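You operate a simulated robot arm through the tools that you are given. There is no shell and no other tool.

The job below is to be done with a simulated robot arm. You get a single attempt, and the scene is never put back.

Task
Gauge all three swatches and leave the carriage over the thinnest one.
Fine: hold the plunger down on each till the reading stands; the swatches stay in their bays.

It is judged by the outcome, as a careful person would: the job done as asked, and still so three seconds after it is handed in. It fails if anything else is knocked over, pushed out of place, dropped, spilled or broken.

Robot
A 6-joint arm with a two-finger parallel gripper, fixed in place. Base frame: the origin is on the floor under the middle of its stand, x ahead of it, y to its left, z up; the work surface is at about z = 0.9. Lengths are in m, angles in rad, forces in N, time in s.
With the tool pointing down near the work surface it reaches from about 0.32 to 0.7 m from the base axis. Its first joint turns from -2.897 to 2.897 rad. Payload 4.1 kg.
The tool frame sits at the grasp point between the pads (the TCP): z along the fingers, y along the line on which they close. The tips reach 0.023 m beyond it. Largest opening 0.094 m; finger width 0.038, thickness 0.01; the body of the gripper, 0.054 by 0.096 m, starts 0.039 m behind the TCP.
Orientation is that of the tool frame in the base frame, as [roll, pitch, yaw] about the fixed x, y, z axes, in that order (R = Rz(yaw) Ry(pitch) Rx(roll)). With the fingers straight down and closing along the base's y, the tool's x points along the base's -x, its y along +y and its z along -z.

Tools
- The arm moves only by the tool apply_moves. Its argument "plan" is a list of rows, each an object (a shift or turn left out is 0, a gripper value left out holds the last) with "dp": the shift along the tool's x, y, z in m, a list of three; "rotation": the turn, a rotation vector about the tool's x, y, z in rad, a list of three. In form: [{"dp": [tx, ty, tz], "rotation": [ax, ay, az]}, ...]. A call has 1 to 20 rows; each row is the pose to reach, as a shift and turn from the pose commanded when the call began, along the tool's axes at that moment. "jaw" is the opening, from 0 (shut) to 1 (fully open), set as the call begins (left out, the last holds). Rows are played at 5 a second. More than 0.05 m and 0.15 rad between two rows, or a gripper value outside its range, and nothing of the call is played. A pose out of reach is approached as far as the arm can. The call stops where the force on the tool passes 40 N (or 10 N more than at its start, if that is more) or the arm is blocked; 0.2 s more then pass. The fingers move at their own pace (about 0.045 m/s each) and stop on an object; they squeeze with about 21 N. The grip force told is the motor's: it shows also when the fingers shut on nothing. Time passes only in rows, and 0.2 s behind the last, so rows that repeat a pose let the fingers close. The reply holds the time, the measured pose of the TCP, the force on the tool along the base axes, the opening and the grip force, in the units named above and with some noise, with the torque about the TCP (base axes, N m) and any sound that the robot's microphone picked up.
- Cameras (640 x 400 px; columns grow to the right, rows downward): "scene" is fixed at [0.3988, -0.4994, 1.6878]; the picture's right is [0.96, 0.26, 0.00], its down [0.14, -0.51, -0.85] and it looks along [-0.23, 0.82, -0.53] (base axes); focal length 348 px, centre (320, 200). "wrist" rides on the gripper at [0.086, 0.016, -0.075] in the tool frame; the picture's right is [-0.18, 0.98, 0.00], its down [-0.58, -0.11, -0.81] and it looks along [-0.79, -0.15, 0.59] (tool axes); focal length 243 px, centre (320, 200). There is no depth. A picture from a camera that has moved, and an enlarged one, comes with that camera's place and axes in the base frame and with its lens.
- camera(camera): a new picture of that camera. No time passes.
- slide_trunk(by): slides the trunk up (or, below 0, down) by that many m; the arm rides with it, the base frame stays. It gives what a move gives, with no picture.
- enlarge(camera, box): a new picture of the part [left, top, right, bottom] of that camera's present view, enlarged. No time passes.
- hand_in(): hands the job in; it is judged then, once.

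Places have to be worked out from the pictures, the camera data and where the tool is seen. Open the gripper and draw the arm clear of the work before you hand the job in, unless the task says otherwise.

The tools are called after ">>>" as name(argument=value, ...) on one line, values as JSON. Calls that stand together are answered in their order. apply_moves: Moves the arm, as the interface text tells. Its arguments: {"type":"object","properties":{"plan":{"type":"array","items":{"type":"object","properties":{"dp":{"type":"array","items":{"type":"number"}},"rotation":{"type":"array","items":{"type":"number"}}}}},"jaw":{"type":"number"}},"required":["plan"]} The other tools are called the same way: slide_trunk (by) moves the trunk up or down; camera (camera) takes a picture; enlarge (camera, box) takes an enlarged picture of a part of a camera's view; hand_in () hands the job in.

At the start:

```text
time_s: 0.0
tcp_pos: [0.1968, 0.3732, 1.1983]
tcp_rot: [3.141, 0.001, -3.141]
wrist_force: [1.0, -0.5, -0.3]
wrist_torque: [0.0, 0.01, -0.01]
finger_gap: 0.0938
grip_force: 0.1
trunk travel left (down, up): [-0.5, 0.09]
```

scene: 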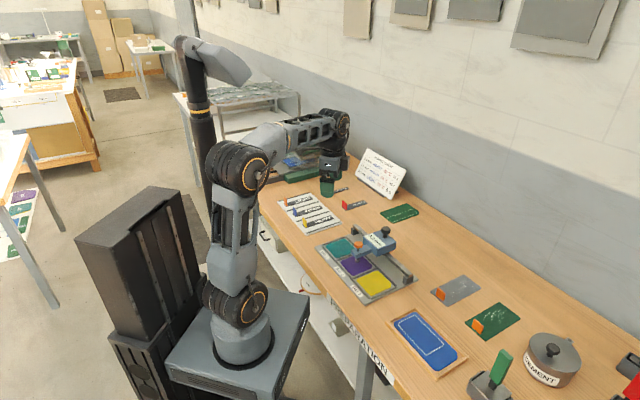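
wrist: 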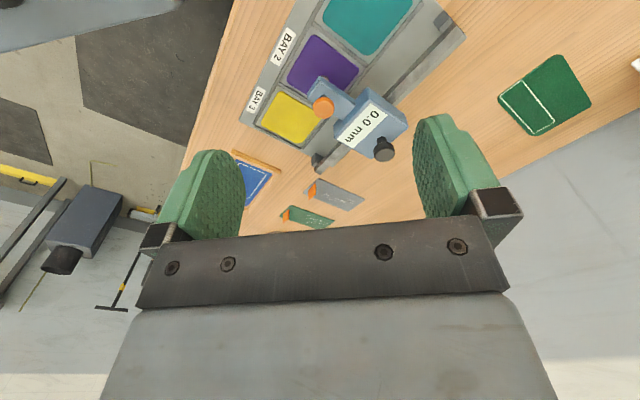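

I'll begin by looking closely at the gauge fixture and the card in the scene view before moving anything.

>>> enlarge(camera="scene", box=[300, 210, 430, 310])

>>> enlarge(camera="scene", box=[340, 140, 420, 205])

>>> enlarge(camera="wrist", box=[230, 0, 480, 180])

```text
4.00 times, centred on (365, 260) of scene
camera zoom: at [0.3988, -0.4994, 1.6878], right [0.96, 0.26, 0.0], down [0.14, -0.51, -0.85], along [-0.23, 0.82, -0.53], focal length 1393 px, centre (140, -40)
```

zoom: 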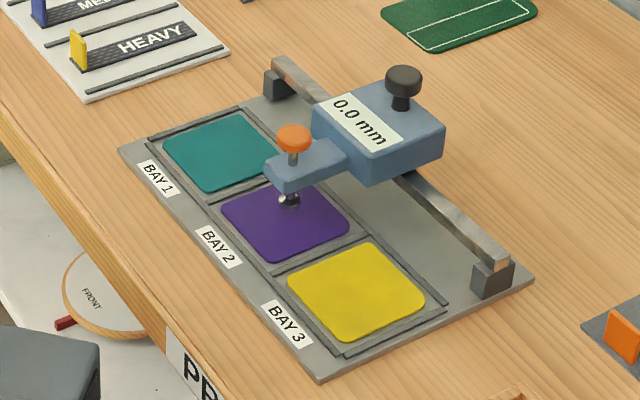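

```text
6.15 times, centred on (380, 172) of scene
camera zoom: at [0.3988, -0.4994, 1.6878], right [0.96, 0.26, 0.0], down [0.14, -0.51, -0.85], along [-0.23, 0.82, -0.53], focal length 2143 px, centre (-49, 369)
```

zoom: 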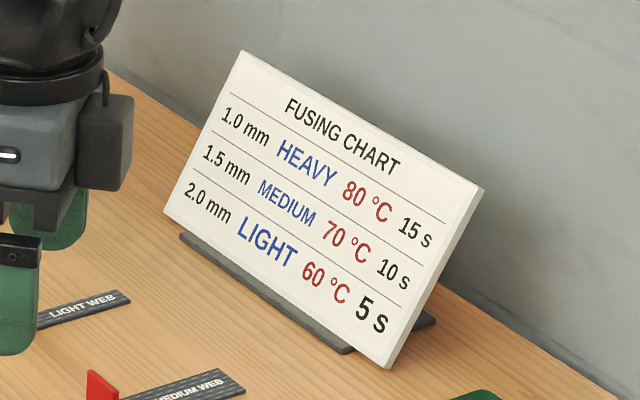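

```text
2.22 times, centred on (355, 90) of wrist
camera zoom: at [0.1108, 0.3889, 1.272], right [0.18, 0.98, 0.0], down [0.58, -0.11, 0.81], along [0.79, -0.15, -0.59], focal length 539 px, centre (242, 444)
```

zoom: 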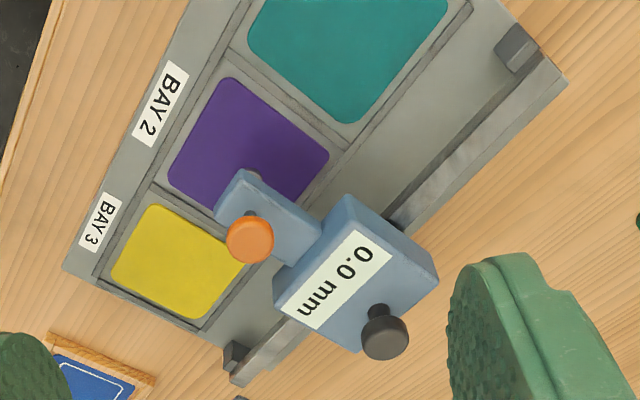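

The gauge is a carriage on a rail running diagonally, at about -45° in base xy. From the two views I put the orange plunger knob at about (0.288, 0.361, 0.995) and the black carriage knob at about (0.364, 0.438, 1.01), with the plunger close to bay 2. I'll shut the jaw, turn the tool 45° so the wrist camera can see the display, and hover above the orange knob.

>>> apply_moves(jaw=0, plan=[{"dp": [-0.011, -0.0015, 0.0125], "rotation": [0, 0, 0.098]}, {"dp": [-0.023, -0.003, 0.025], "rotation": [0, 0, 0.196]}, {"dp": [-0.034, -0.0045, 0.0375], "rotation": [0, 0, 0.294]}, {"dp": [-0.0455, -0.006, 0.05], "rotation": [0, 0, 0.393]}, {"dp": [-0.057, -0.0075, 0.0625], "rotation": [0, 0, 0.491]}, {"dp": [-0.068, -0.009, 0.075], "rotation": [0, 0, 0.589]}, {"dp": [-0.08, -0.0105, 0.0875], "rotation": [0, 0, 0.687]}, {"dp": [-0.091, -0.012, 0.1], "rotation": [0, 0, 0.785]}, {"dp": [-0.091, -0.012, 0.1], "rotation": [0, 0, 0.785]}])

```text
time_s: 2.0
tcp_pos: [0.287, 0.3622, 1.0976]
tcp_rot: [3.141, 0.0, 2.355]
wrist_force: [0.2, 0.2, 0.1]
wrist_torque: [0.0, 0.0, 0.01]
finger_gap: 0.0
grip_force: 21.4
trunk travel left (down, up): [-0.5, 0.09]
```

The arm reached the hover pose without contact. I'll take both views to refine the knob, rail and bay positions.

>>> camera(camera="wrist")

>>> enlarge(camera="scene", box=[300, 190, 430, 310])

```text
taken
camera wrist: at [0.2387, 0.4343, 1.1722], right [0.83, 0.56, 0.0], down [0.33, -0.49, 0.81], along [0.45, -0.67, -0.59], focal length 243 px, centre (320, 200)
```

wrist: 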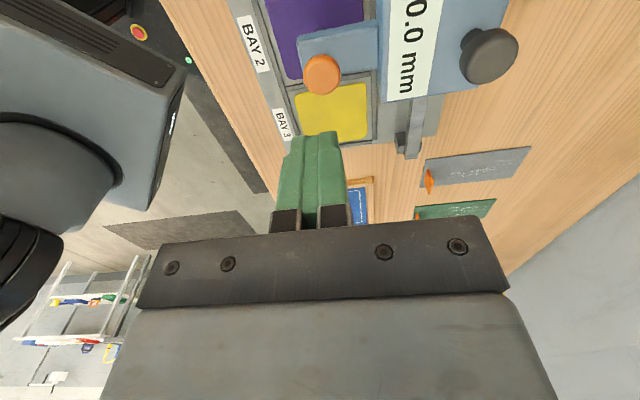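

```text
3.33 times, centred on (365, 250) of scene
camera zoom: at [0.3988, -0.4994, 1.6878], right [0.96, 0.26, 0.0], down [0.14, -0.51, -0.85], along [-0.23, 0.82, -0.53], focal length 1161 px, centre (170, 33)
```

zoom: 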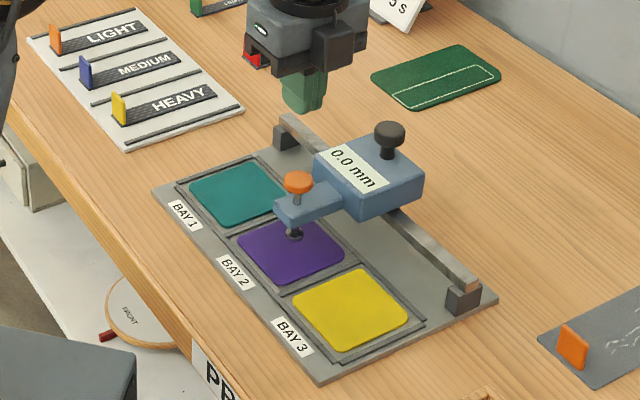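

The wrist view confirms the orange knob at about (0.288, 0.362) and the black one at about (0.364, 0.438), so the rail runs along (1,-1)/√2. The tool is already centred over the orange knob, so I'll lower to just above it and then step down finely, watching the force.

>>> apply_moves(plan=[{"dp": [0, 0.001, 0.015]}, {"dp": [0, 0.001, 0.03]}, {"dp": [0, 0.001, 0.045]}, {"dp": [0, 0.001, 0.058]}, {"dp": [0, 0.001, 0.066]}, {"dp": [0, 0.001, 0.072]}, {"dp": [0, 0.001, 0.076]}, {"dp": [0, 0.001, 0.079]}, {"dp": [0, 0.001, 0.082]}, {"dp": [0, 0.001, 0.082]}])

>>> camera(camera="wrist")

>>> enlarge(camera="scene", box=[310, 195, 430, 275])

```text
time_s: 4.2
tcp_pos: [0.2881, 0.361, 1.0171]
tcp_rot: [3.141, 0.0, 2.357]
wrist_force: [-0.4, -0.7, 1.0]
wrist_torque: [-0.01, 0.04, -0.02]
finger_gap: 0.0
grip_force: 20.7
trunk travel left (down, up): [-0.5, 0.09]
```

```text
taken
camera wrist: at [0.2389, 0.4339, 1.091], right [0.82, 0.57, 0.0], down [0.33, -0.49, 0.81], along [0.46, -0.67, -0.59], focal length 243 px, centre (320, 200)
```

wrist: 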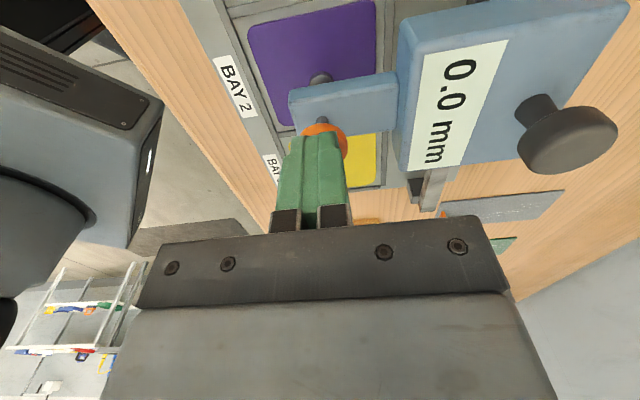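

```text
5.00 times, centred on (370, 235) of scene
camera zoom: at [0.3988, -0.4994, 1.6878], right [0.96, 0.26, 0.0], down [0.14, -0.51, -0.85], along [-0.23, 0.82, -0.53], focal length 1741 px, centre (70, 25)
```

zoom: 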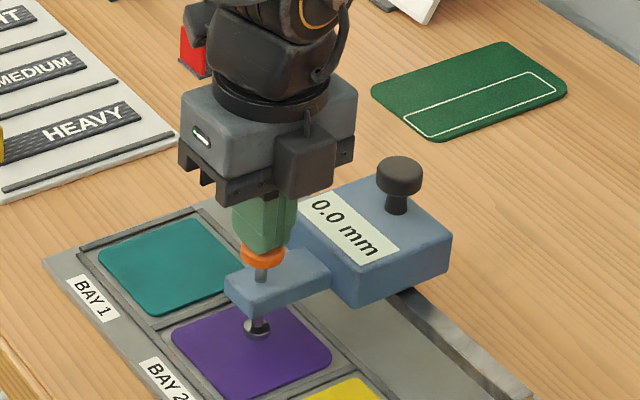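

The tips are at z ≈ 0.994, right on the knob, with about 1 N. Both cameras can read the display, so I'll press on in small steps.

>>> apply_moves(plan=[{"dp": [0, 0, 0.002]}, {"dp": [0, 0, 0.004]}, {"dp": [0, 0, 0.006]}, {"dp": [0, 0, 0.008]}, {"dp": [0, 0, 0.01]}, {"dp": [0, 0, 0.01]}])

>>> enlarge(camera="scene", box=[310, 195, 430, 275])

>>> camera(camera="wrist")

```text
time_s: 5.6
tcp_pos: [0.2861, 0.3628, 1.0068]
tcp_rot: [-3.14, 0.0, 2.354]
wrist_force: [1.1, 1.5, 3.9]
wrist_torque: [0.01, -0.02, 0.0]
finger_gap: 0.0
grip_force: 21.1
trunk travel left (down, up): [-0.5, 0.09]
heard: click
```

```text
5.00 times, centred on (370, 235) of scene
camera zoom: at [0.3988, -0.4994, 1.6878], right [0.96, 0.26, 0.0], down [0.14, -0.51, -0.85], along [-0.23, 0.82, -0.53], focal length 1741 px, centre (70, 25)
```

zoom: 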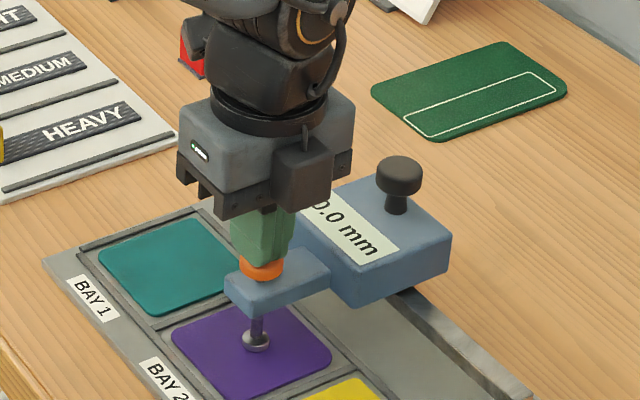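

```text
taken
camera wrist: at [0.2382, 0.4338, 1.081], right [0.82, 0.57, 0.0], down [0.33, -0.49, 0.81], along [0.46, -0.66, -0.59], focal length 243 px, centre (320, 200)
```

wrist: 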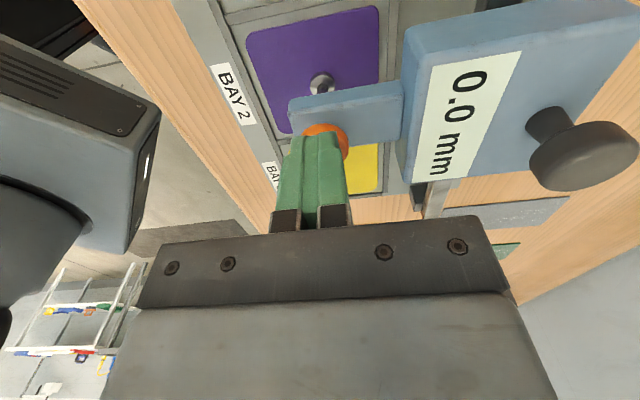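

A click was heard at 3.9 N and the reading is still 0.0 mm. I'll press slightly more, 1 mm at a time, and hold for about a second.

>>> apply_moves(plan=[{"dp": [0, 0, 0.001]}, {"dp": [0, 0, 0.002]}, {"dp": [0, 0, 0.003]}, {"dp": [0, 0, 0.003]}, {"dp": [0, 0, 0.003]}, {"dp": [0, 0, 0.003]}, {"dp": [0, 0, 0.003]}])

>>> enlarge(camera="scene", box=[310, 195, 430, 275])

>>> enlarge(camera="wrist", box=[240, 0, 640, 250])

```text
time_s: 7.2
tcp_pos: [0.2869, 0.3618, 1.0056]
tcp_rot: [3.138, -0.002, 2.356]
wrist_force: [2.7, 1.2, 38.2]
wrist_torque: [-0.04, -0.17, -0.03]
finger_gap: 0.0
grip_force: 21.0
trunk travel left (down, up): [-0.5, 0.09]
```

```text
5.00 times, centred on (370, 235) of scene
camera zoom: at [0.3988, -0.4994, 1.6878], right [0.96, 0.26, 0.0], down [0.14, -0.51, -0.85], along [-0.23, 0.82, -0.53], focal length 1741 px, centre (70, 25)
```

zoom: 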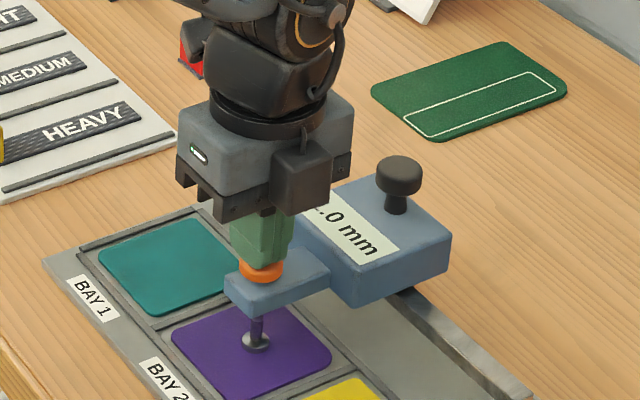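

```text
1.60 times, centred on (440, 125) of wrist
camera zoom: at [0.2378, 0.4335, 1.0792], right [0.82, 0.57, 0.01], down [0.33, -0.49, 0.81], along [0.46, -0.66, -0.59], focal length 388 px, centre (128, 320)
```

zoom: 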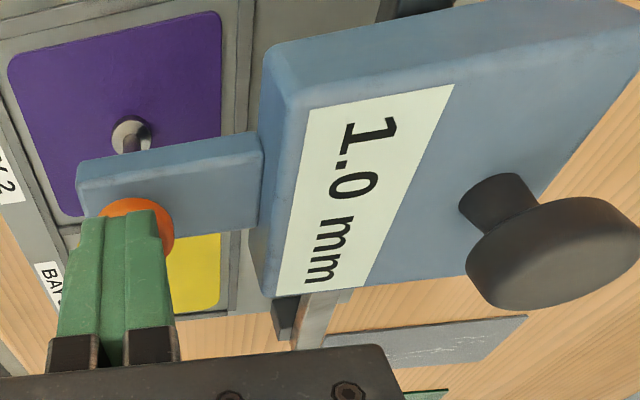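

It reads 1.0 mm at bay 2, but 38 N is more than needed. I'll ease back 1.2 mm and hold to see whether the reading stands.

>>> apply_moves(plan=[{"dp": [0, 0, -0.0006]}, {"dp": [0, 0, -0.0012]}, {"dp": [0, 0, -0.0012]}, {"dp": [0, 0, -0.0012]}, {"dp": [0, 0, -0.0012]}, {"dp": [0, 0, -0.0012]}, {"dp": [0, 0, -0.0012]}])

>>> enlarge(camera="wrist", box=[240, 0, 640, 250])

```text
time_s: 8.8
tcp_pos: [0.2867, 0.3622, 1.0052]
tcp_rot: [3.14, -0.001, 2.357]
wrist_force: [2.6, 5.4, 22.6]
wrist_torque: [0.1, -0.1, 0.14]
finger_gap: 0.0002
grip_force: 21.5
trunk travel left (down, up): [-0.5, 0.09]
```

```text
1.60 times, centred on (440, 125) of wrist
camera zoom: at [0.2384, 0.4333, 1.0793], right [0.82, 0.57, 0.0], down [0.33, -0.49, 0.81], along [0.46, -0.66, -0.59], focal length 388 px, centre (128, 320)
```

zoom: 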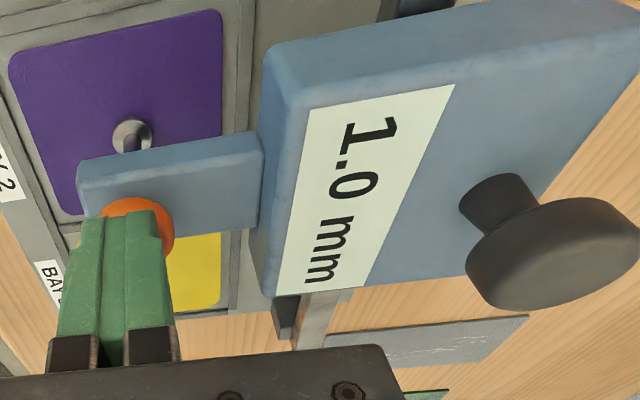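

The reading stands at 1.0 mm for bay 2 (purple). I'll lift straight off with the jaw still shut, then look at the gauge before going to the carriage knob.

>>> apply_moves(plan=[{"dp": [0, 0, -0.003]}, {"dp": [0, 0, -0.008]}, {"dp": [0, 0, -0.015]}, {"dp": [0, 0, -0.03]}, {"dp": [0, 0, -0.045]}, {"dp": [0, 0, -0.06]}])

>>> camera(camera="wrist")

>>> enlarge(camera="scene", box=[310, 205, 430, 305])

```text
time_s: 10.2
tcp_pos: [0.2876, 0.3603, 1.0638]
tcp_rot: [3.141, -0.001, 2.357]
wrist_force: [0.7, 0.6, 0.2]
wrist_torque: [0.01, 0.0, 0.02]
finger_gap: 0.0
grip_force: 20.7
trunk travel left (down, up): [-0.5, 0.09]
```

```text
taken
camera wrist: at [0.2385, 0.433, 1.1387], right [0.82, 0.57, 0.0], down [0.33, -0.49, 0.81], along [0.46, -0.67, -0.59], focal length 243 px, centre (320, 200)
```

wrist: 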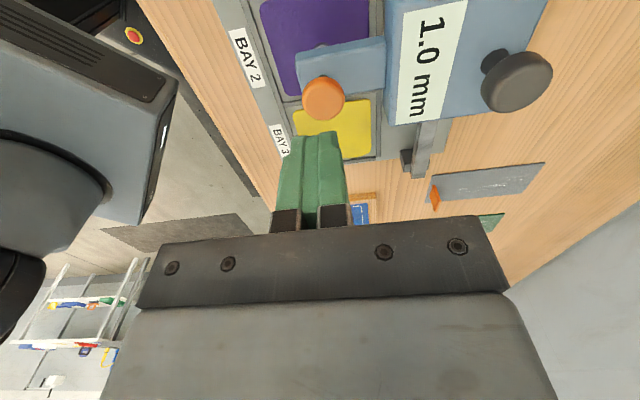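

```text
4.00 times, centred on (370, 255) of scene
camera zoom: at [0.3988, -0.4994, 1.6878], right [0.96, 0.26, 0.0], down [0.14, -0.51, -0.85], along [-0.23, 0.82, -0.53], focal length 1393 px, centre (120, -20)
```

zoom: 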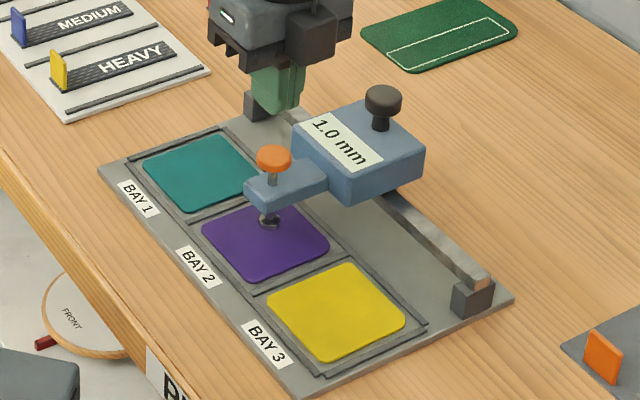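

The plunger sprang back and the display keeps 1.0 mm. Next I'll move over the black carriage knob at z ≈ 1.064, opening the jaw partway and turning 90° so the fingers close along the rail.

>>> apply_moves(jaw=0.65, plan=[{"dp": [0, 0.009, 0], "rotation": [0, 0, -0.131]}, {"dp": [0, 0.018, 0], "rotation": [0, 0, -0.262]}, {"dp": [0, 0.027, 0], "rotation": [0, 0, -0.393]}, {"dp": [0, 0.036, 0], "rotation": [0, 0, -0.524]}, {"dp": [0, 0.045, 0], "rotation": [0, 0, -0.654]}, {"dp": [0, 0.054, 0], "rotation": [0, 0, -0.785]}, {"dp": [0, 0.063, 0], "rotation": [0, 0, -0.916]}, {"dp": [0, 0.072, 0], "rotation": [0, 0, -1.047]}, {"dp": [0, 0.081, 0], "rotation": [0, 0, -1.178]}, {"dp": [0, 0.09, 0], "rotation": [0, 0, -1.309]}, {"dp": [0, 0.099, 0], "rotation": [0, 0, -1.44]}, {"dp": [0, 0.107, 0], "rotation": [0, 0, -1.571]}, {"dp": [0, 0.107, 0], "rotation": [0, 0, -1.571]}])

>>> camera(camera="wrist")

>>> enlarge(camera="scene", box=[310, 195, 430, 275])

```text
time_s: 13.0
tcp_pos: [0.3657, 0.4373, 1.0634]
tcp_rot: [-3.141, 0.0, -2.356]
wrist_force: [0.4, 0.1, -0.5]
wrist_torque: [-0.03, 0.04, 0.0]
finger_gap: 0.0611
grip_force: 0.1
trunk travel left (down, up): [-0.5, 0.09]
```

```text
taken
camera wrist: at [0.2929, 0.387, 1.1371], right [-0.57, 0.82, 0.0], down [0.49, 0.34, 0.81], along [0.66, 0.46, -0.59], focal length 243 px, centre (320, 200)
```

wrist: 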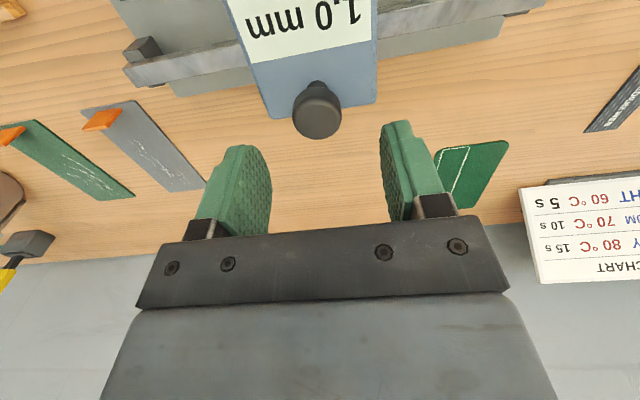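

```text
5.00 times, centred on (370, 235) of scene
camera zoom: at [0.3988, -0.4994, 1.6878], right [0.96, 0.26, 0.0], down [0.14, -0.51, -0.85], along [-0.23, 0.82, -0.53], focal length 1741 px, centre (70, 25)
```

zoom: 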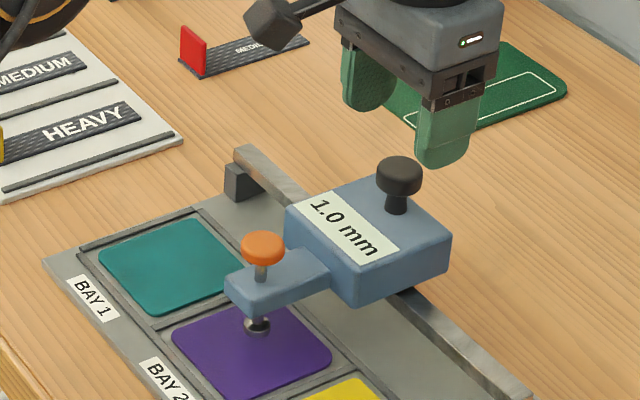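

The knob sits centred between the open fingers at about (0.367, 0.437). I'll go down until the tips are level with the cap's underside (TCP z ≈ 1.009), staying clear of the carriage body.

>>> apply_moves(plan=[{"dp": [0, 0, 0.012]}, {"dp": [0, 0, 0.024]}, {"dp": [0, 0, 0.034]}, {"dp": [0, 0, 0.044]}, {"dp": [0, 0, 0.05]}, {"dp": [0, 0, 0.055]}, {"dp": [0, 0, 0.055]}])

>>> camera(camera="wrist")

>>> enlarge(camera="scene", box=[310, 195, 430, 275])

```text
time_s: 14.6
tcp_pos: [0.3646, 0.4384, 1.0085]
tcp_rot: [-3.14, 0.0, -2.356]
wrist_force: [0.5, 0.7, -0.2]
wrist_torque: [0.03, 0.0, 0.02]
finger_gap: 0.061
grip_force: 0.1
trunk travel left (down, up): [-0.5, 0.09]
```

```text
taken
camera wrist: at [0.2928, 0.3871, 1.0835], right [-0.57, 0.82, 0.0], down [0.49, 0.33, 0.81], along [0.67, 0.46, -0.59], focal length 243 px, centre (320, 200)
```

wrist: 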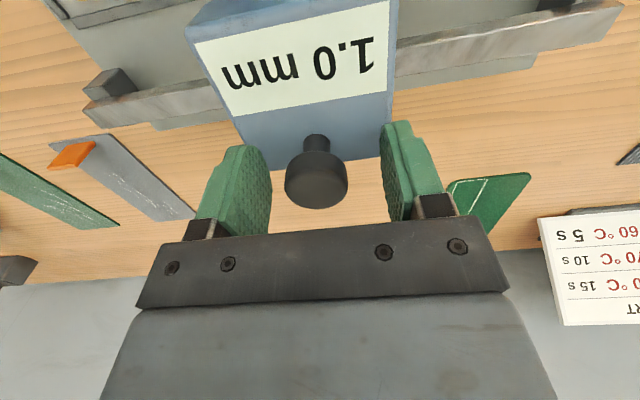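

```text
5.00 times, centred on (370, 235) of scene
camera zoom: at [0.3988, -0.4994, 1.6878], right [0.96, 0.26, 0.0], down [0.14, -0.51, -0.85], along [-0.23, 0.82, -0.53], focal length 1741 px, centre (70, 25)
```

zoom: 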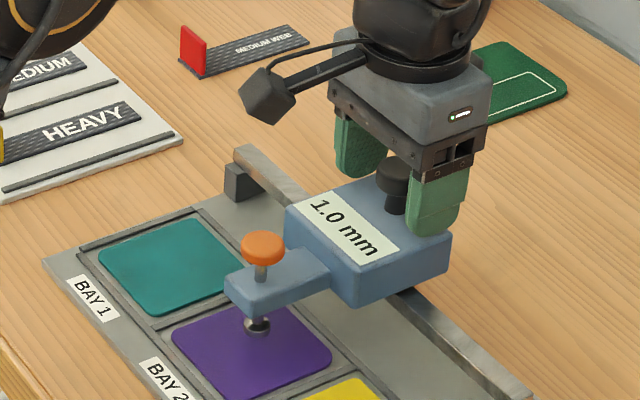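

The fingers straddle the cap with no contact force. I'll close onto it and check that the gap stops at the knob width, about 0.03.

>>> apply_moves(jaw=0.2, plan=[{"dp": [0, 0, 0]}, {"dp": [0, 0, 0]}, {"dp": [0, 0, 0]}, {"dp": [0, 0, 0]}, {"dp": [0, 0, 0]}])

>>> camera(camera="wrist")

```text
time_s: 15.8
tcp_pos: [0.3635, 0.4376, 1.009]
tcp_rot: [-3.142, 0.001, -2.356]
wrist_force: [0.9, -0.9, -1.1]
wrist_torque: [-0.01, -0.07, 0.0]
finger_gap: 0.0291
grip_force: 44.8
trunk travel left (down, up): [-0.5, 0.09]
```

```text
taken
camera wrist: at [0.2932, 0.3868, 1.0836], right [-0.57, 0.82, 0.0], down [0.49, 0.33, 0.81], along [0.67, 0.46, -0.59], focal length 243 px, centre (320, 200)
```

wrist: 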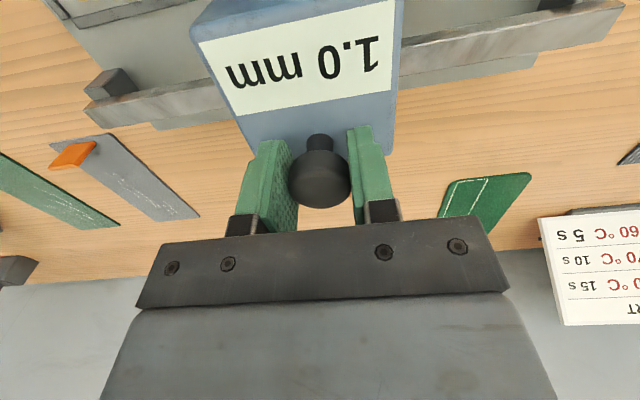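

The knob is gripped at a 0.029 gap. I'll slide along the rail toward bay 3, which is tool -y, starting with 3 cm to check the force and the rail direction.

>>> apply_moves(plan=[{"dp": [0, -0.004, 0]}, {"dp": [0, -0.01, 0]}, {"dp": [0, -0.016, 0]}, {"dp": [0, -0.023, 0]}, {"dp": [0, -0.03, 0]}, {"dp": [0, -0.03, 0]}])

>>> enlarge(camera="scene", box=[310, 195, 430, 295])

```text
time_s: 17.2
tcp_pos: [0.3848, 0.4154, 1.0099]
tcp_rot: [-3.141, 0.003, -2.357]
wrist_force: [10.0, 9.1, 5.2]
wrist_torque: [-0.2, 0.19, 0.06]
finger_gap: 0.0293
grip_force: 44.9
trunk travel left (down, up): [-0.5, 0.09]
```

```text
4.00 times, centred on (370, 245) of scene
camera zoom: at [0.3988, -0.4994, 1.6878], right [0.96, 0.26, 0.0], down [0.14, -0.51, -0.85], along [-0.23, 0.82, -0.53], focal length 1393 px, centre (120, 20)
```

zoom: 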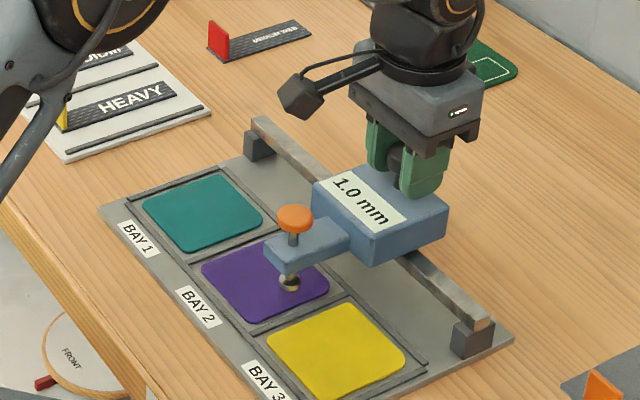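

The carriage is sliding freely, with a 13 N side load perpendicular to the rail, so the rail runs about 1.5° off my direction. I'll carry on and correct toward tool -x.

>>> apply_moves(plan=[{"dp": [-0.0005, 0, 0]}, {"dp": [-0.001, -0.006, 0]}, {"dp": [-0.0012, -0.012, 0]}, {"dp": [-0.0014, -0.018, 0]}, {"dp": [-0.0016, -0.024, 0]}, {"dp": [-0.0018, -0.03, 0]}, {"dp": [-0.0018, -0.03, 0]}])

>>> enlarge(camera="scene", box=[310, 195, 430, 295])

```text
time_s: 18.8
tcp_pos: [0.4065, 0.3962, 1.0101]
tcp_rot: [3.141, 0.0, -2.356]
wrist_force: [-2.4, -1.3, 17.4]
wrist_torque: [-0.1, 0.08, 0.08]
finger_gap: 0.0292
grip_force: 44.8
trunk travel left (down, up): [-0.5, 0.09]
```

```text
4.00 times, centred on (370, 245) of scene
camera zoom: at [0.3988, -0.4994, 1.6878], right [0.96, 0.26, 0.0], down [0.14, -0.51, -0.85], along [-0.23, 0.82, -0.53], focal length 1393 px, centre (120, 20)
```

zoom: 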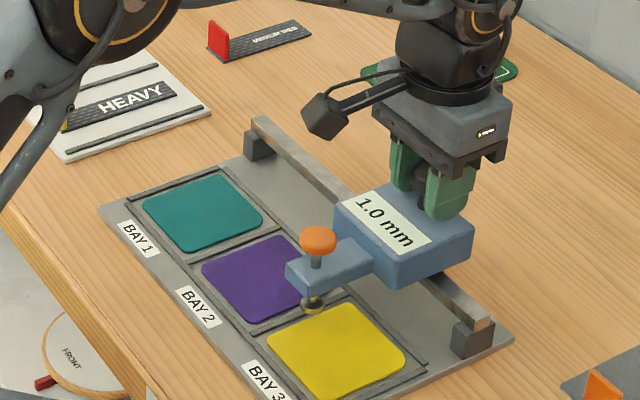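

The side load is gone, but a 17 N vertical load has built up. I'll ease up about 1 mm and continue the remaining ~3.4 cm.

>>> apply_moves(plan=[{"dp": [0, 0, -0.0005]}, {"dp": [0, 0, -0.001]}, {"dp": [-0.0001, -0.006, -0.001]}, {"dp": [-0.0003, -0.012, -0.001]}, {"dp": [-0.0004, -0.018, -0.001]}, {"dp": [-0.0006, -0.024, -0.001]}, {"dp": [-0.0006, -0.024, -0.001]}])

>>> enlarge(camera="scene", box=[310, 195, 430, 295])

>>> camera(camera="wrist")

```text
time_s: 20.4
tcp_pos: [0.4227, 0.3791, 1.0097]
tcp_rot: [3.141, -0.003, -2.355]
wrist_force: [-11.4, -10.4, -4.4]
wrist_torque: [0.26, -0.24, 0.04]
finger_gap: 0.0294
grip_force: 45.6
trunk travel left (down, up): [-0.5, 0.09]
```

```text
4.00 times, centred on (370, 245) of scene
camera zoom: at [0.3988, -0.4994, 1.6878], right [0.96, 0.26, 0.0], down [0.14, -0.51, -0.85], along [-0.23, 0.82, -0.53], focal length 1393 px, centre (120, 20)
```

zoom: 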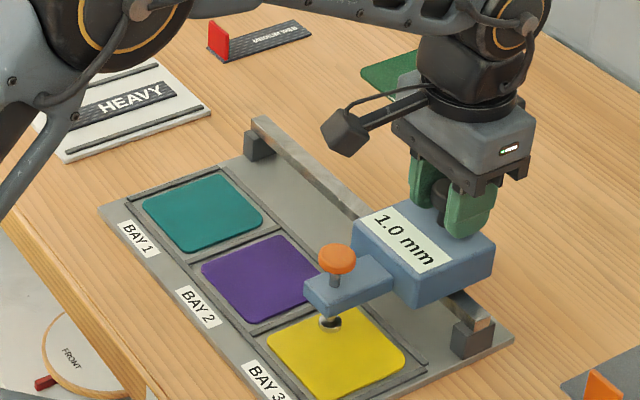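

```text
taken
camera wrist: at [0.3517, 0.3285, 1.0838], right [-0.57, 0.82, 0.0], down [0.49, 0.34, 0.8], along [0.66, 0.45, -0.59], focal length 243 px, centre (320, 200)
```

wrist: 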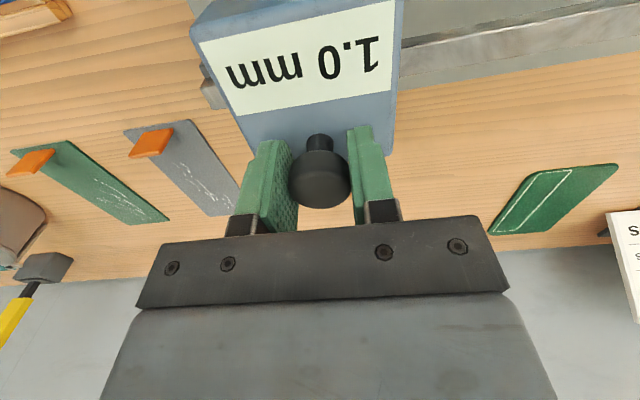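

The carriage is nearly over bay 3, and comparing with the plunger-foot offset at bay 2 it needs about 1 cm more. I'll move that far and undo the slight side over-correction.

>>> apply_moves(plan=[{"dp": [0.0006, 0, 0.0002]}, {"dp": [0.0008, -0.004, 0.0002]}, {"dp": [0.0008, -0.008, 0.0002]}, {"dp": [0.0008, -0.0105, 0.0002]}, {"dp": [0.0008, -0.0105, 0.0002]}])

>>> enlarge(camera="scene", box=[310, 195, 430, 295])

```text
time_s: 21.6
tcp_pos: [0.4313, 0.3719, 1.0107]
tcp_rot: [-3.141, -0.001, -2.357]
wrist_force: [-6.6, -9.0, -8.1]
wrist_torque: [-0.43, 0.29, 0.01]
finger_gap: 0.0291
grip_force: 44.9
trunk travel left (down, up): [-0.5, 0.09]
```

```text
4.00 times, centred on (370, 245) of scene
camera zoom: at [0.3988, -0.4994, 1.6878], right [0.96, 0.26, 0.0], down [0.14, -0.51, -0.85], along [-0.23, 0.82, -0.53], focal length 1393 px, centre (120, 20)
```

zoom: 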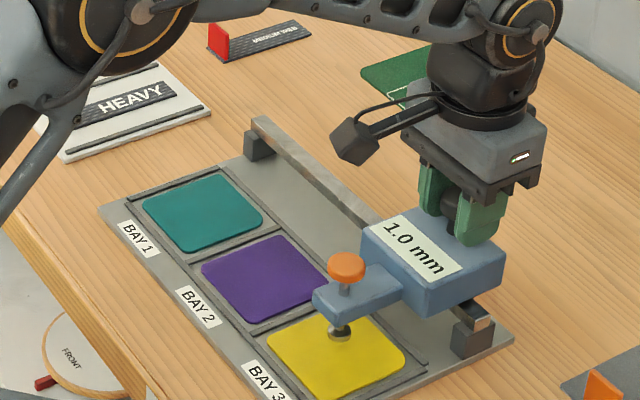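

The plunger foot is now over the middle of the yellow swatch. I'll open the jaw and rise clear.

>>> apply_moves(jaw=0.65, plan=[{"dp": [0, 0, 0]}, {"dp": [0, 0, 0]}, {"dp": [0, 0, 0]}, {"dp": [0, 0, -0.01]}, {"dp": [0, 0, -0.022]}, {"dp": [0, 0, -0.035]}, {"dp": [0, 0, -0.048]}, {"dp": [0, 0, -0.055]}, {"dp": [0, 0, -0.055]}])

>>> enlarge(camera="scene", box=[310, 195, 430, 295])

>>> camera(camera="wrist")

```text
time_s: 23.6
tcp_pos: [0.4312, 0.3714, 1.0662]
tcp_rot: [3.14, -0.001, -2.356]
wrist_force: [0.1, 0.7, 0.8]
wrist_torque: [-0.01, 0.01, 0.02]
finger_gap: 0.0615
grip_force: 0.0
trunk travel left (down, up): [-0.5, 0.09]
```

```text
4.00 times, centred on (370, 245) of scene
camera zoom: at [0.3988, -0.4994, 1.6878], right [0.96, 0.26, 0.0], down [0.14, -0.51, -0.85], along [-0.23, 0.82, -0.53], focal length 1393 px, centre (120, 20)
```

zoom: 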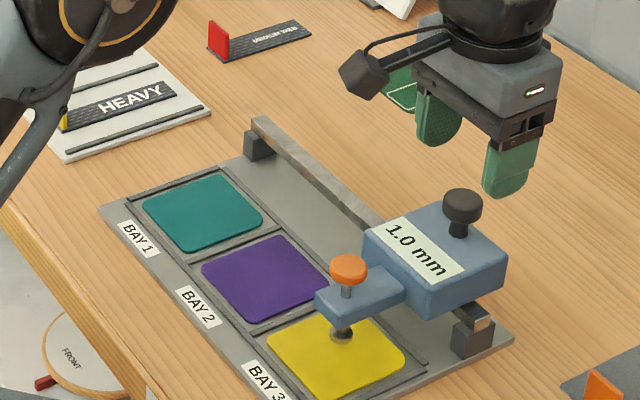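

```text
taken
camera wrist: at [0.3612, 0.3215, 1.1402], right [-0.57, 0.82, 0.0], down [0.49, 0.33, 0.81], along [0.67, 0.46, -0.59], focal length 243 px, centre (320, 200)
```

wrist: 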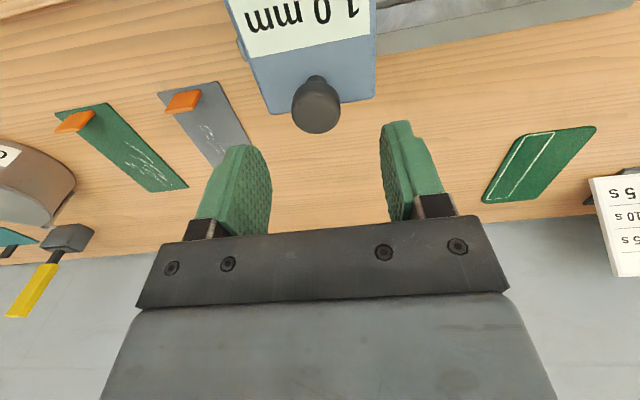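

Carriage is steady over bay 3, with the orange knob at about (0.3555, 0.294). I'll move over it with the jaw shut, turning back so the wrist camera can see the display.

>>> apply_moves(jaw=0, plan=[{"dp": [0.009, 0, 0], "rotation": [0, 0, 0.131]}, {"dp": [0.018, 0, 0], "rotation": [0, 0, 0.262]}, {"dp": [0.027, 0, 0], "rotation": [0, 0, 0.393]}, {"dp": [0.036, 0, 0], "rotation": [0, 0, 0.524]}, {"dp": [0.045, -0.001, 0], "rotation": [0, 0, 0.654]}, {"dp": [0.054, -0.001, 0], "rotation": [0, 0, 0.785]}, {"dp": [0.063, -0.001, 0], "rotation": [0, 0, 0.916]}, {"dp": [0.072, -0.001, 0], "rotation": [0, 0, 1.047]}, {"dp": [0.081, -0.001, 0], "rotation": [0, 0, 1.178]}, {"dp": [0.09, -0.001, 0], "rotation": [0, 0, 1.309]}, {"dp": [0.099, -0.001, 0], "rotation": [0, 0, 1.44]}, {"dp": [0.108, -0.001, 0], "rotation": [0, 0, 1.571]}, {"dp": [0.108, -0.001, 0], "rotation": [0, 0, 1.571]}])

>>> camera(camera="wrist")

>>> enlarge(camera="scene", box=[310, 195, 430, 295])

```text
time_s: 26.4
tcp_pos: [0.3567, 0.2957, 1.0637]
tcp_rot: [3.141, -0.002, 2.354]
wrist_force: [0.2, -0.4, 0.1]
wrist_torque: [0.0, 0.0, -0.01]
finger_gap: 0.0
grip_force: 21.0
trunk travel left (down, up): [-0.5, 0.09]
```

```text
taken
camera wrist: at [0.3081, 0.3675, 1.1385], right [0.83, 0.56, 0.0], down [0.33, -0.49, 0.81], along [0.45, -0.67, -0.59], focal length 243 px, centre (320, 200)
```

wrist: 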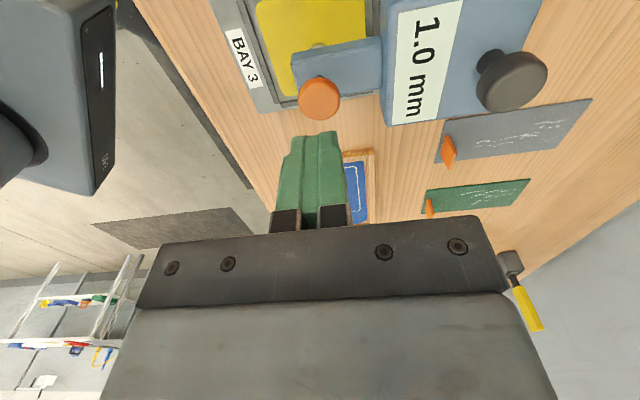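

```text
4.00 times, centred on (370, 245) of scene
camera zoom: at [0.3988, -0.4994, 1.6878], right [0.96, 0.26, 0.0], down [0.14, -0.51, -0.85], along [-0.23, 0.82, -0.53], focal length 1393 px, centre (120, 20)
```

zoom: 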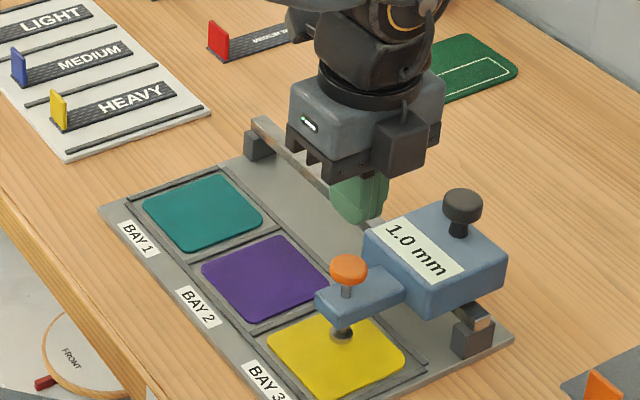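

The knob lines up under the tips. I'll lower to contact and press in fine steps, stopping just short of the depth that loaded up at bay 2.

>>> apply_moves(plan=[{"dp": [0, 0, 0.015]}, {"dp": [0, 0, 0.03]}, {"dp": [0, 0, 0.04]}, {"dp": [0, 0, 0.046]}, {"dp": [0, 0, 0.049]}, {"dp": [0, 0, 0.052]}, {"dp": [0, 0, 0.055]}, {"dp": [0, 0, 0.057]}, {"dp": [0, 0, 0.058]}, {"dp": [0, 0, 0.059]}, {"dp": [0, 0, 0.059]}, {"dp": [0, 0, 0.059]}])

>>> enlarge(camera="wrist", box=[240, 0, 640, 250])

>>> enlarge(camera="scene", box=[310, 195, 430, 295])

```text
time_s: 29.0
tcp_pos: [0.3561, 0.2947, 1.0051]
tcp_rot: [3.14, 0.002, 2.355]
wrist_force: [-2.1, -1.0, 8.0]
wrist_torque: [-0.02, 0.07, 0.0]
finger_gap: 0.0
grip_force: 21.3
trunk travel left (down, up): [-0.5, 0.09]
heard: click
```

```text
1.60 times, centred on (440, 125) of wrist
camera zoom: at [0.3073, 0.3664, 1.0799], right [0.82, 0.57, 0.0], down [0.33, -0.49, 0.81], along [0.46, -0.66, -0.59], focal length 388 px, centre (128, 320)
```

zoom: 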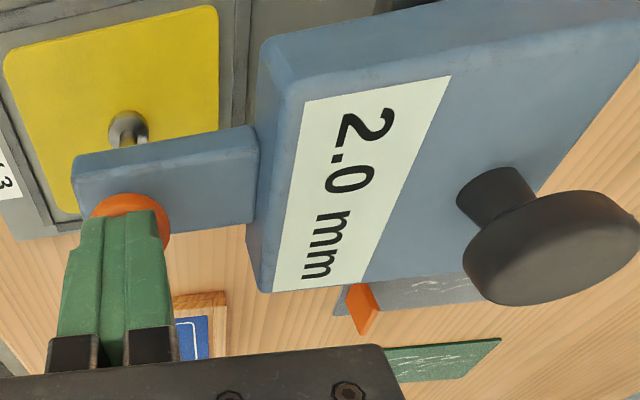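

```text
4.00 times, centred on (370, 245) of scene
camera zoom: at [0.3988, -0.4994, 1.6878], right [0.96, 0.26, 0.0], down [0.14, -0.51, -0.85], along [-0.23, 0.82, -0.53], focal length 1393 px, centre (120, 20)
```

zoom: 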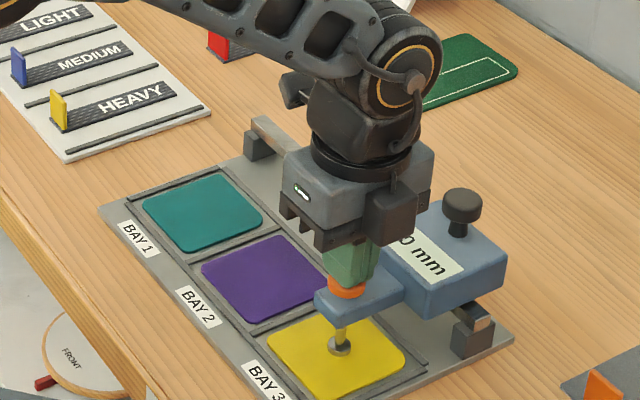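

It shows 2.0 mm at 8 N. I'll press about half a millimetre more and hold for over a second to be sure the reading stands.

>>> apply_moves(plan=[{"dp": [0, 0, 0.0005]}, {"dp": [0, 0, 0.0005]}, {"dp": [0, 0, 0.0005]}, {"dp": [0, 0, 0.0005]}, {"dp": [0, 0, 0.0005]}, {"dp": [0, 0, 0.0005]}, {"dp": [0, 0, 0.0005]}, {"dp": [0, 0, 0.0005]}])

>>> enlarge(camera="wrist", box=[240, 0, 640, 250])

```text
time_s: 30.8
tcp_pos: [0.3556, 0.2941, 1.0067]
tcp_rot: [3.14, 0.002, 2.356]
wrist_force: [0.6, 1.6, 12.6]
wrist_torque: [0.02, 0.01, 0.02]
finger_gap: 0.0
grip_force: 21.0
trunk travel left (down, up): [-0.5, 0.09]
```

```text
1.60 times, centred on (440, 125) of wrist
camera zoom: at [0.3074, 0.3663, 1.0797], right [0.82, 0.57, 0.0], down [0.33, -0.49, 0.81], along [0.46, -0.66, -0.59], focal length 388 px, centre (128, 320)
```

zoom: 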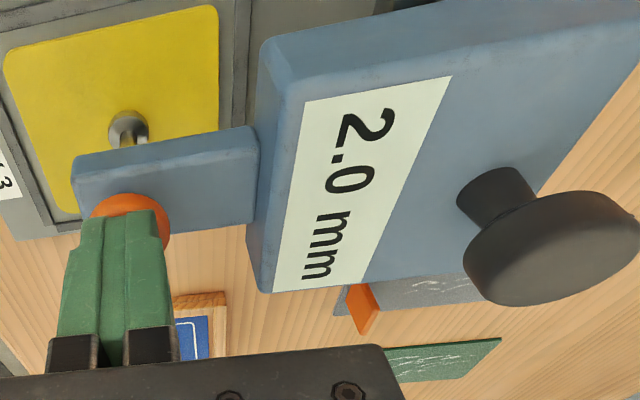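

Bay 3 (yellow) stands at 2.0 mm. I'll lift off and move back over the black knob with the jaw still shut until clear.

>>> apply_moves(plan=[{"dp": [0, 0, -0.003]}, {"dp": [0, 0, -0.008]}, {"dp": [0, 0, -0.015]}, {"dp": [0, 0, -0.03]}, {"dp": [0, 0, -0.045]}, {"dp": [0, 0, -0.0595]}, {"dp": [0, 0, -0.0595]}])

>>> apply_moves(jaw=0.65, plan=[{"dp": [0, 0.009, 0], "rotation": [0, 0, -0.131]}, {"dp": [0, 0.018, 0], "rotation": [0, 0, -0.262]}, {"dp": [0, 0.027, 0], "rotation": [0, 0, -0.393]}, {"dp": [0, 0.036, 0], "rotation": [0, 0, -0.524]}, {"dp": [0.001, 0.045, 0], "rotation": [0, 0, -0.654]}, {"dp": [0.001, 0.054, 0], "rotation": [0, 0, -0.785]}, {"dp": [0.001, 0.063, 0], "rotation": [0, 0, -0.916]}, {"dp": [0.001, 0.072, 0], "rotation": [0, 0, -1.047]}, {"dp": [0.001, 0.081, 0], "rotation": [0, 0, -1.178]}, {"dp": [0.001, 0.09, 0], "rotation": [0, 0, -1.309]}, {"dp": [0.001, 0.099, 0], "rotation": [0, 0, -1.44]}, {"dp": [0.001, 0.108, 0], "rotation": [0, 0, -1.571]}, {"dp": [0.001, 0.108, 0], "rotation": [0, 0, -1.571]}])

>>> camera(camera="wrist")

>>> enlarge(camera="scene", box=[310, 195, 430, 295])

```text
time_s: 32.4
tcp_pos: [0.3558, 0.2944, 1.0647]
tcp_rot: [3.141, 0.001, 2.356]
wrist_force: [0.1, -0.3, 0.2]
wrist_torque: [0.01, 0.02, 0.01]
finger_gap: 0.0001
grip_force: 20.8
trunk travel left (down, up): [-0.5, 0.09]
```

```text
time_s: 35.2
tcp_pos: [0.4318, 0.3704, 1.0654]
tcp_rot: [3.141, -0.001, -2.354]
wrist_force: [-0.2, -0.1, -0.2]
wrist_torque: [0.01, 0.0, 0.02]
finger_gap: 0.0613
grip_force: 0.1
trunk travel left (down, up): [-0.5, 0.09]
```

```text
taken
camera wrist: at [0.3608, 0.3207, 1.1386], right [-0.57, 0.82, 0.0], down [0.49, 0.34, 0.81], along [0.66, 0.46, -0.59], focal length 243 px, centre (320, 200)
```

wrist: 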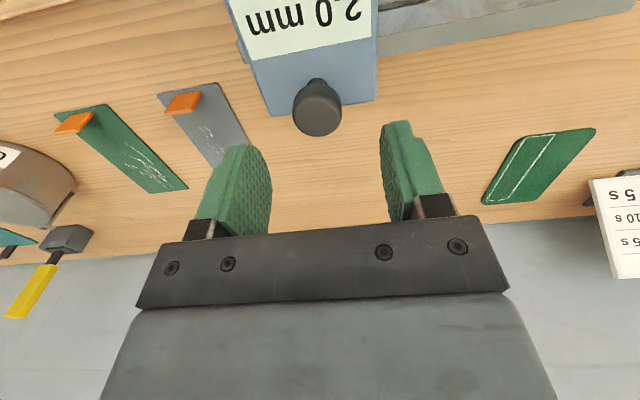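

```text
4.00 times, centred on (370, 245) of scene
camera zoom: at [0.3988, -0.4994, 1.6878], right [0.96, 0.26, 0.0], down [0.14, -0.51, -0.85], along [-0.23, 0.82, -0.53], focal length 1393 px, centre (120, 20)
```

zoom: 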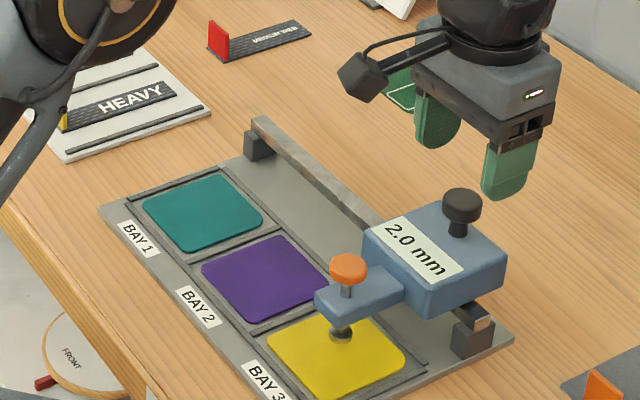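

The knob is centred again and everything else is in place. I'll lower and close to a loose straddle, about 0.032 gap on the 0.029 knob, so the long slide to bay 1 has little side load.

>>> apply_moves(plan=[{"dp": [0, 0, 0.012]}, {"dp": [0, 0, 0.024]}, {"dp": [0, 0, 0.034]}, {"dp": [0, 0, 0.044]}, {"dp": [0, 0, 0.05]}, {"dp": [0, 0, 0.0555]}, {"dp": [0, 0, 0.0555]}])

>>> apply_moves(jaw=0.345, plan=[{"dp": [0, 0, 0]}, {"dp": [0, 0, 0]}, {"dp": [0, 0, 0]}, {"dp": [0, 0, 0]}])

>>> camera(camera="wrist")

```text
time_s: 36.8
tcp_pos: [0.4308, 0.3717, 1.0101]
tcp_rot: [3.141, -0.001, -2.357]
wrist_force: [0.3, -0.1, -0.6]
wrist_torque: [0.0, -0.02, 0.01]
finger_gap: 0.0611
grip_force: 0.0
trunk travel left (down, up): [-0.5, 0.09]
```

```text
time_s: 37.8
tcp_pos: [0.4317, 0.3716, 1.0083]
tcp_rot: [3.141, 0.001, -2.356]
wrist_force: [0.9, -1.1, -1.1]
wrist_torque: [0.01, 0.0, -0.02]
finger_gap: 0.033
grip_force: 0.2
trunk travel left (down, up): [-0.5, 0.09]
```

```text
taken
camera wrist: at [0.3606, 0.3212, 1.0831], right [-0.57, 0.82, 0.0], down [0.49, 0.33, 0.81], along [0.67, 0.46, -0.59], focal length 243 px, centre (320, 200)
```

wrist: 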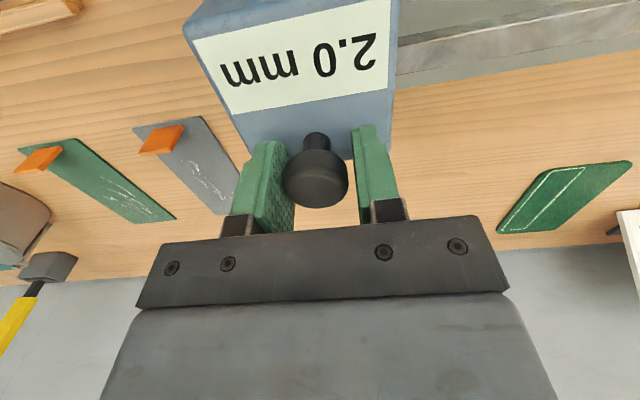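

The straddle is loose, with a 0.033 gap and almost no force. I'll slide toward bay 1 along tool +y, about 9.5 cm first.

>>> apply_moves(plan=[{"dp": [0.0001, 0.004, 0]}, {"dp": [0.0001, 0.01, 0]}, {"dp": [0.0002, 0.018, 0]}, {"dp": [0.0003, 0.027, 0]}, {"dp": [0.0004, 0.036, 0]}, {"dp": [0.0005, 0.045, 0]}, {"dp": [0.0006, 0.054, 0]}, {"dp": [0.0007, 0.063, 0]}, {"dp": [0.0008, 0.072, 0]}, {"dp": [0.0009, 0.081, 0]}, {"dp": [0.001, 0.09, 0]}, {"dp": [0.001, 0.095, 0]}, {"dp": [0.001, 0.095, 0]}])

>>> enlarge(camera="scene", box=[310, 195, 430, 295])

>>> camera(camera="wrist")

```text
time_s: 40.6
tcp_pos: [0.3633, 0.4397, 1.0103]
tcp_rot: [3.141, 0.0, -2.356]
wrist_force: [2.1, -0.8, 0.7]
wrist_torque: [-0.04, 0.0, 0.03]
finger_gap: 0.0336
grip_force: 1.8
trunk travel left (down, up): [-0.5, 0.09]
```

```text
4.00 times, centred on (370, 245) of scene
camera zoom: at [0.3988, -0.4994, 1.6878], right [0.96, 0.26, 0.0], down [0.14, -0.51, -0.85], along [-0.23, 0.82, -0.53], focal length 1393 px, centre (120, 20)
```

zoom: 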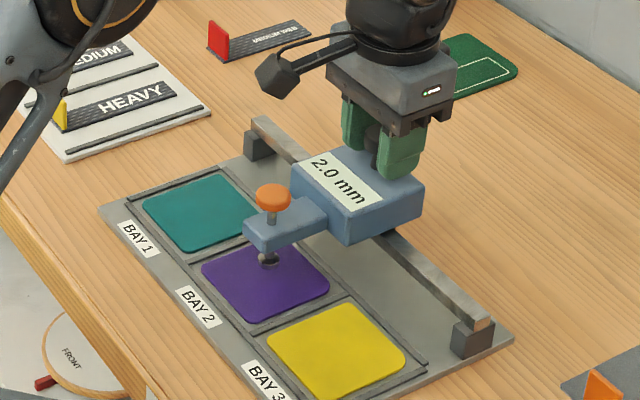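

```text
taken
camera wrist: at [0.2924, 0.3883, 1.0832], right [-0.56, 0.83, 0.0], down [0.49, 0.33, 0.81], along [0.67, 0.46, -0.59], focal length 243 px, centre (320, 200)
```

wrist: 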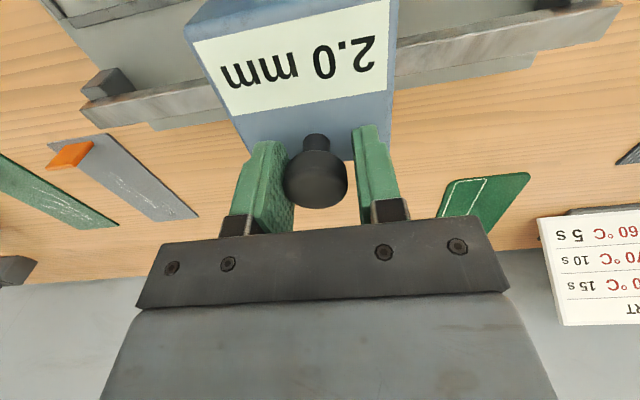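

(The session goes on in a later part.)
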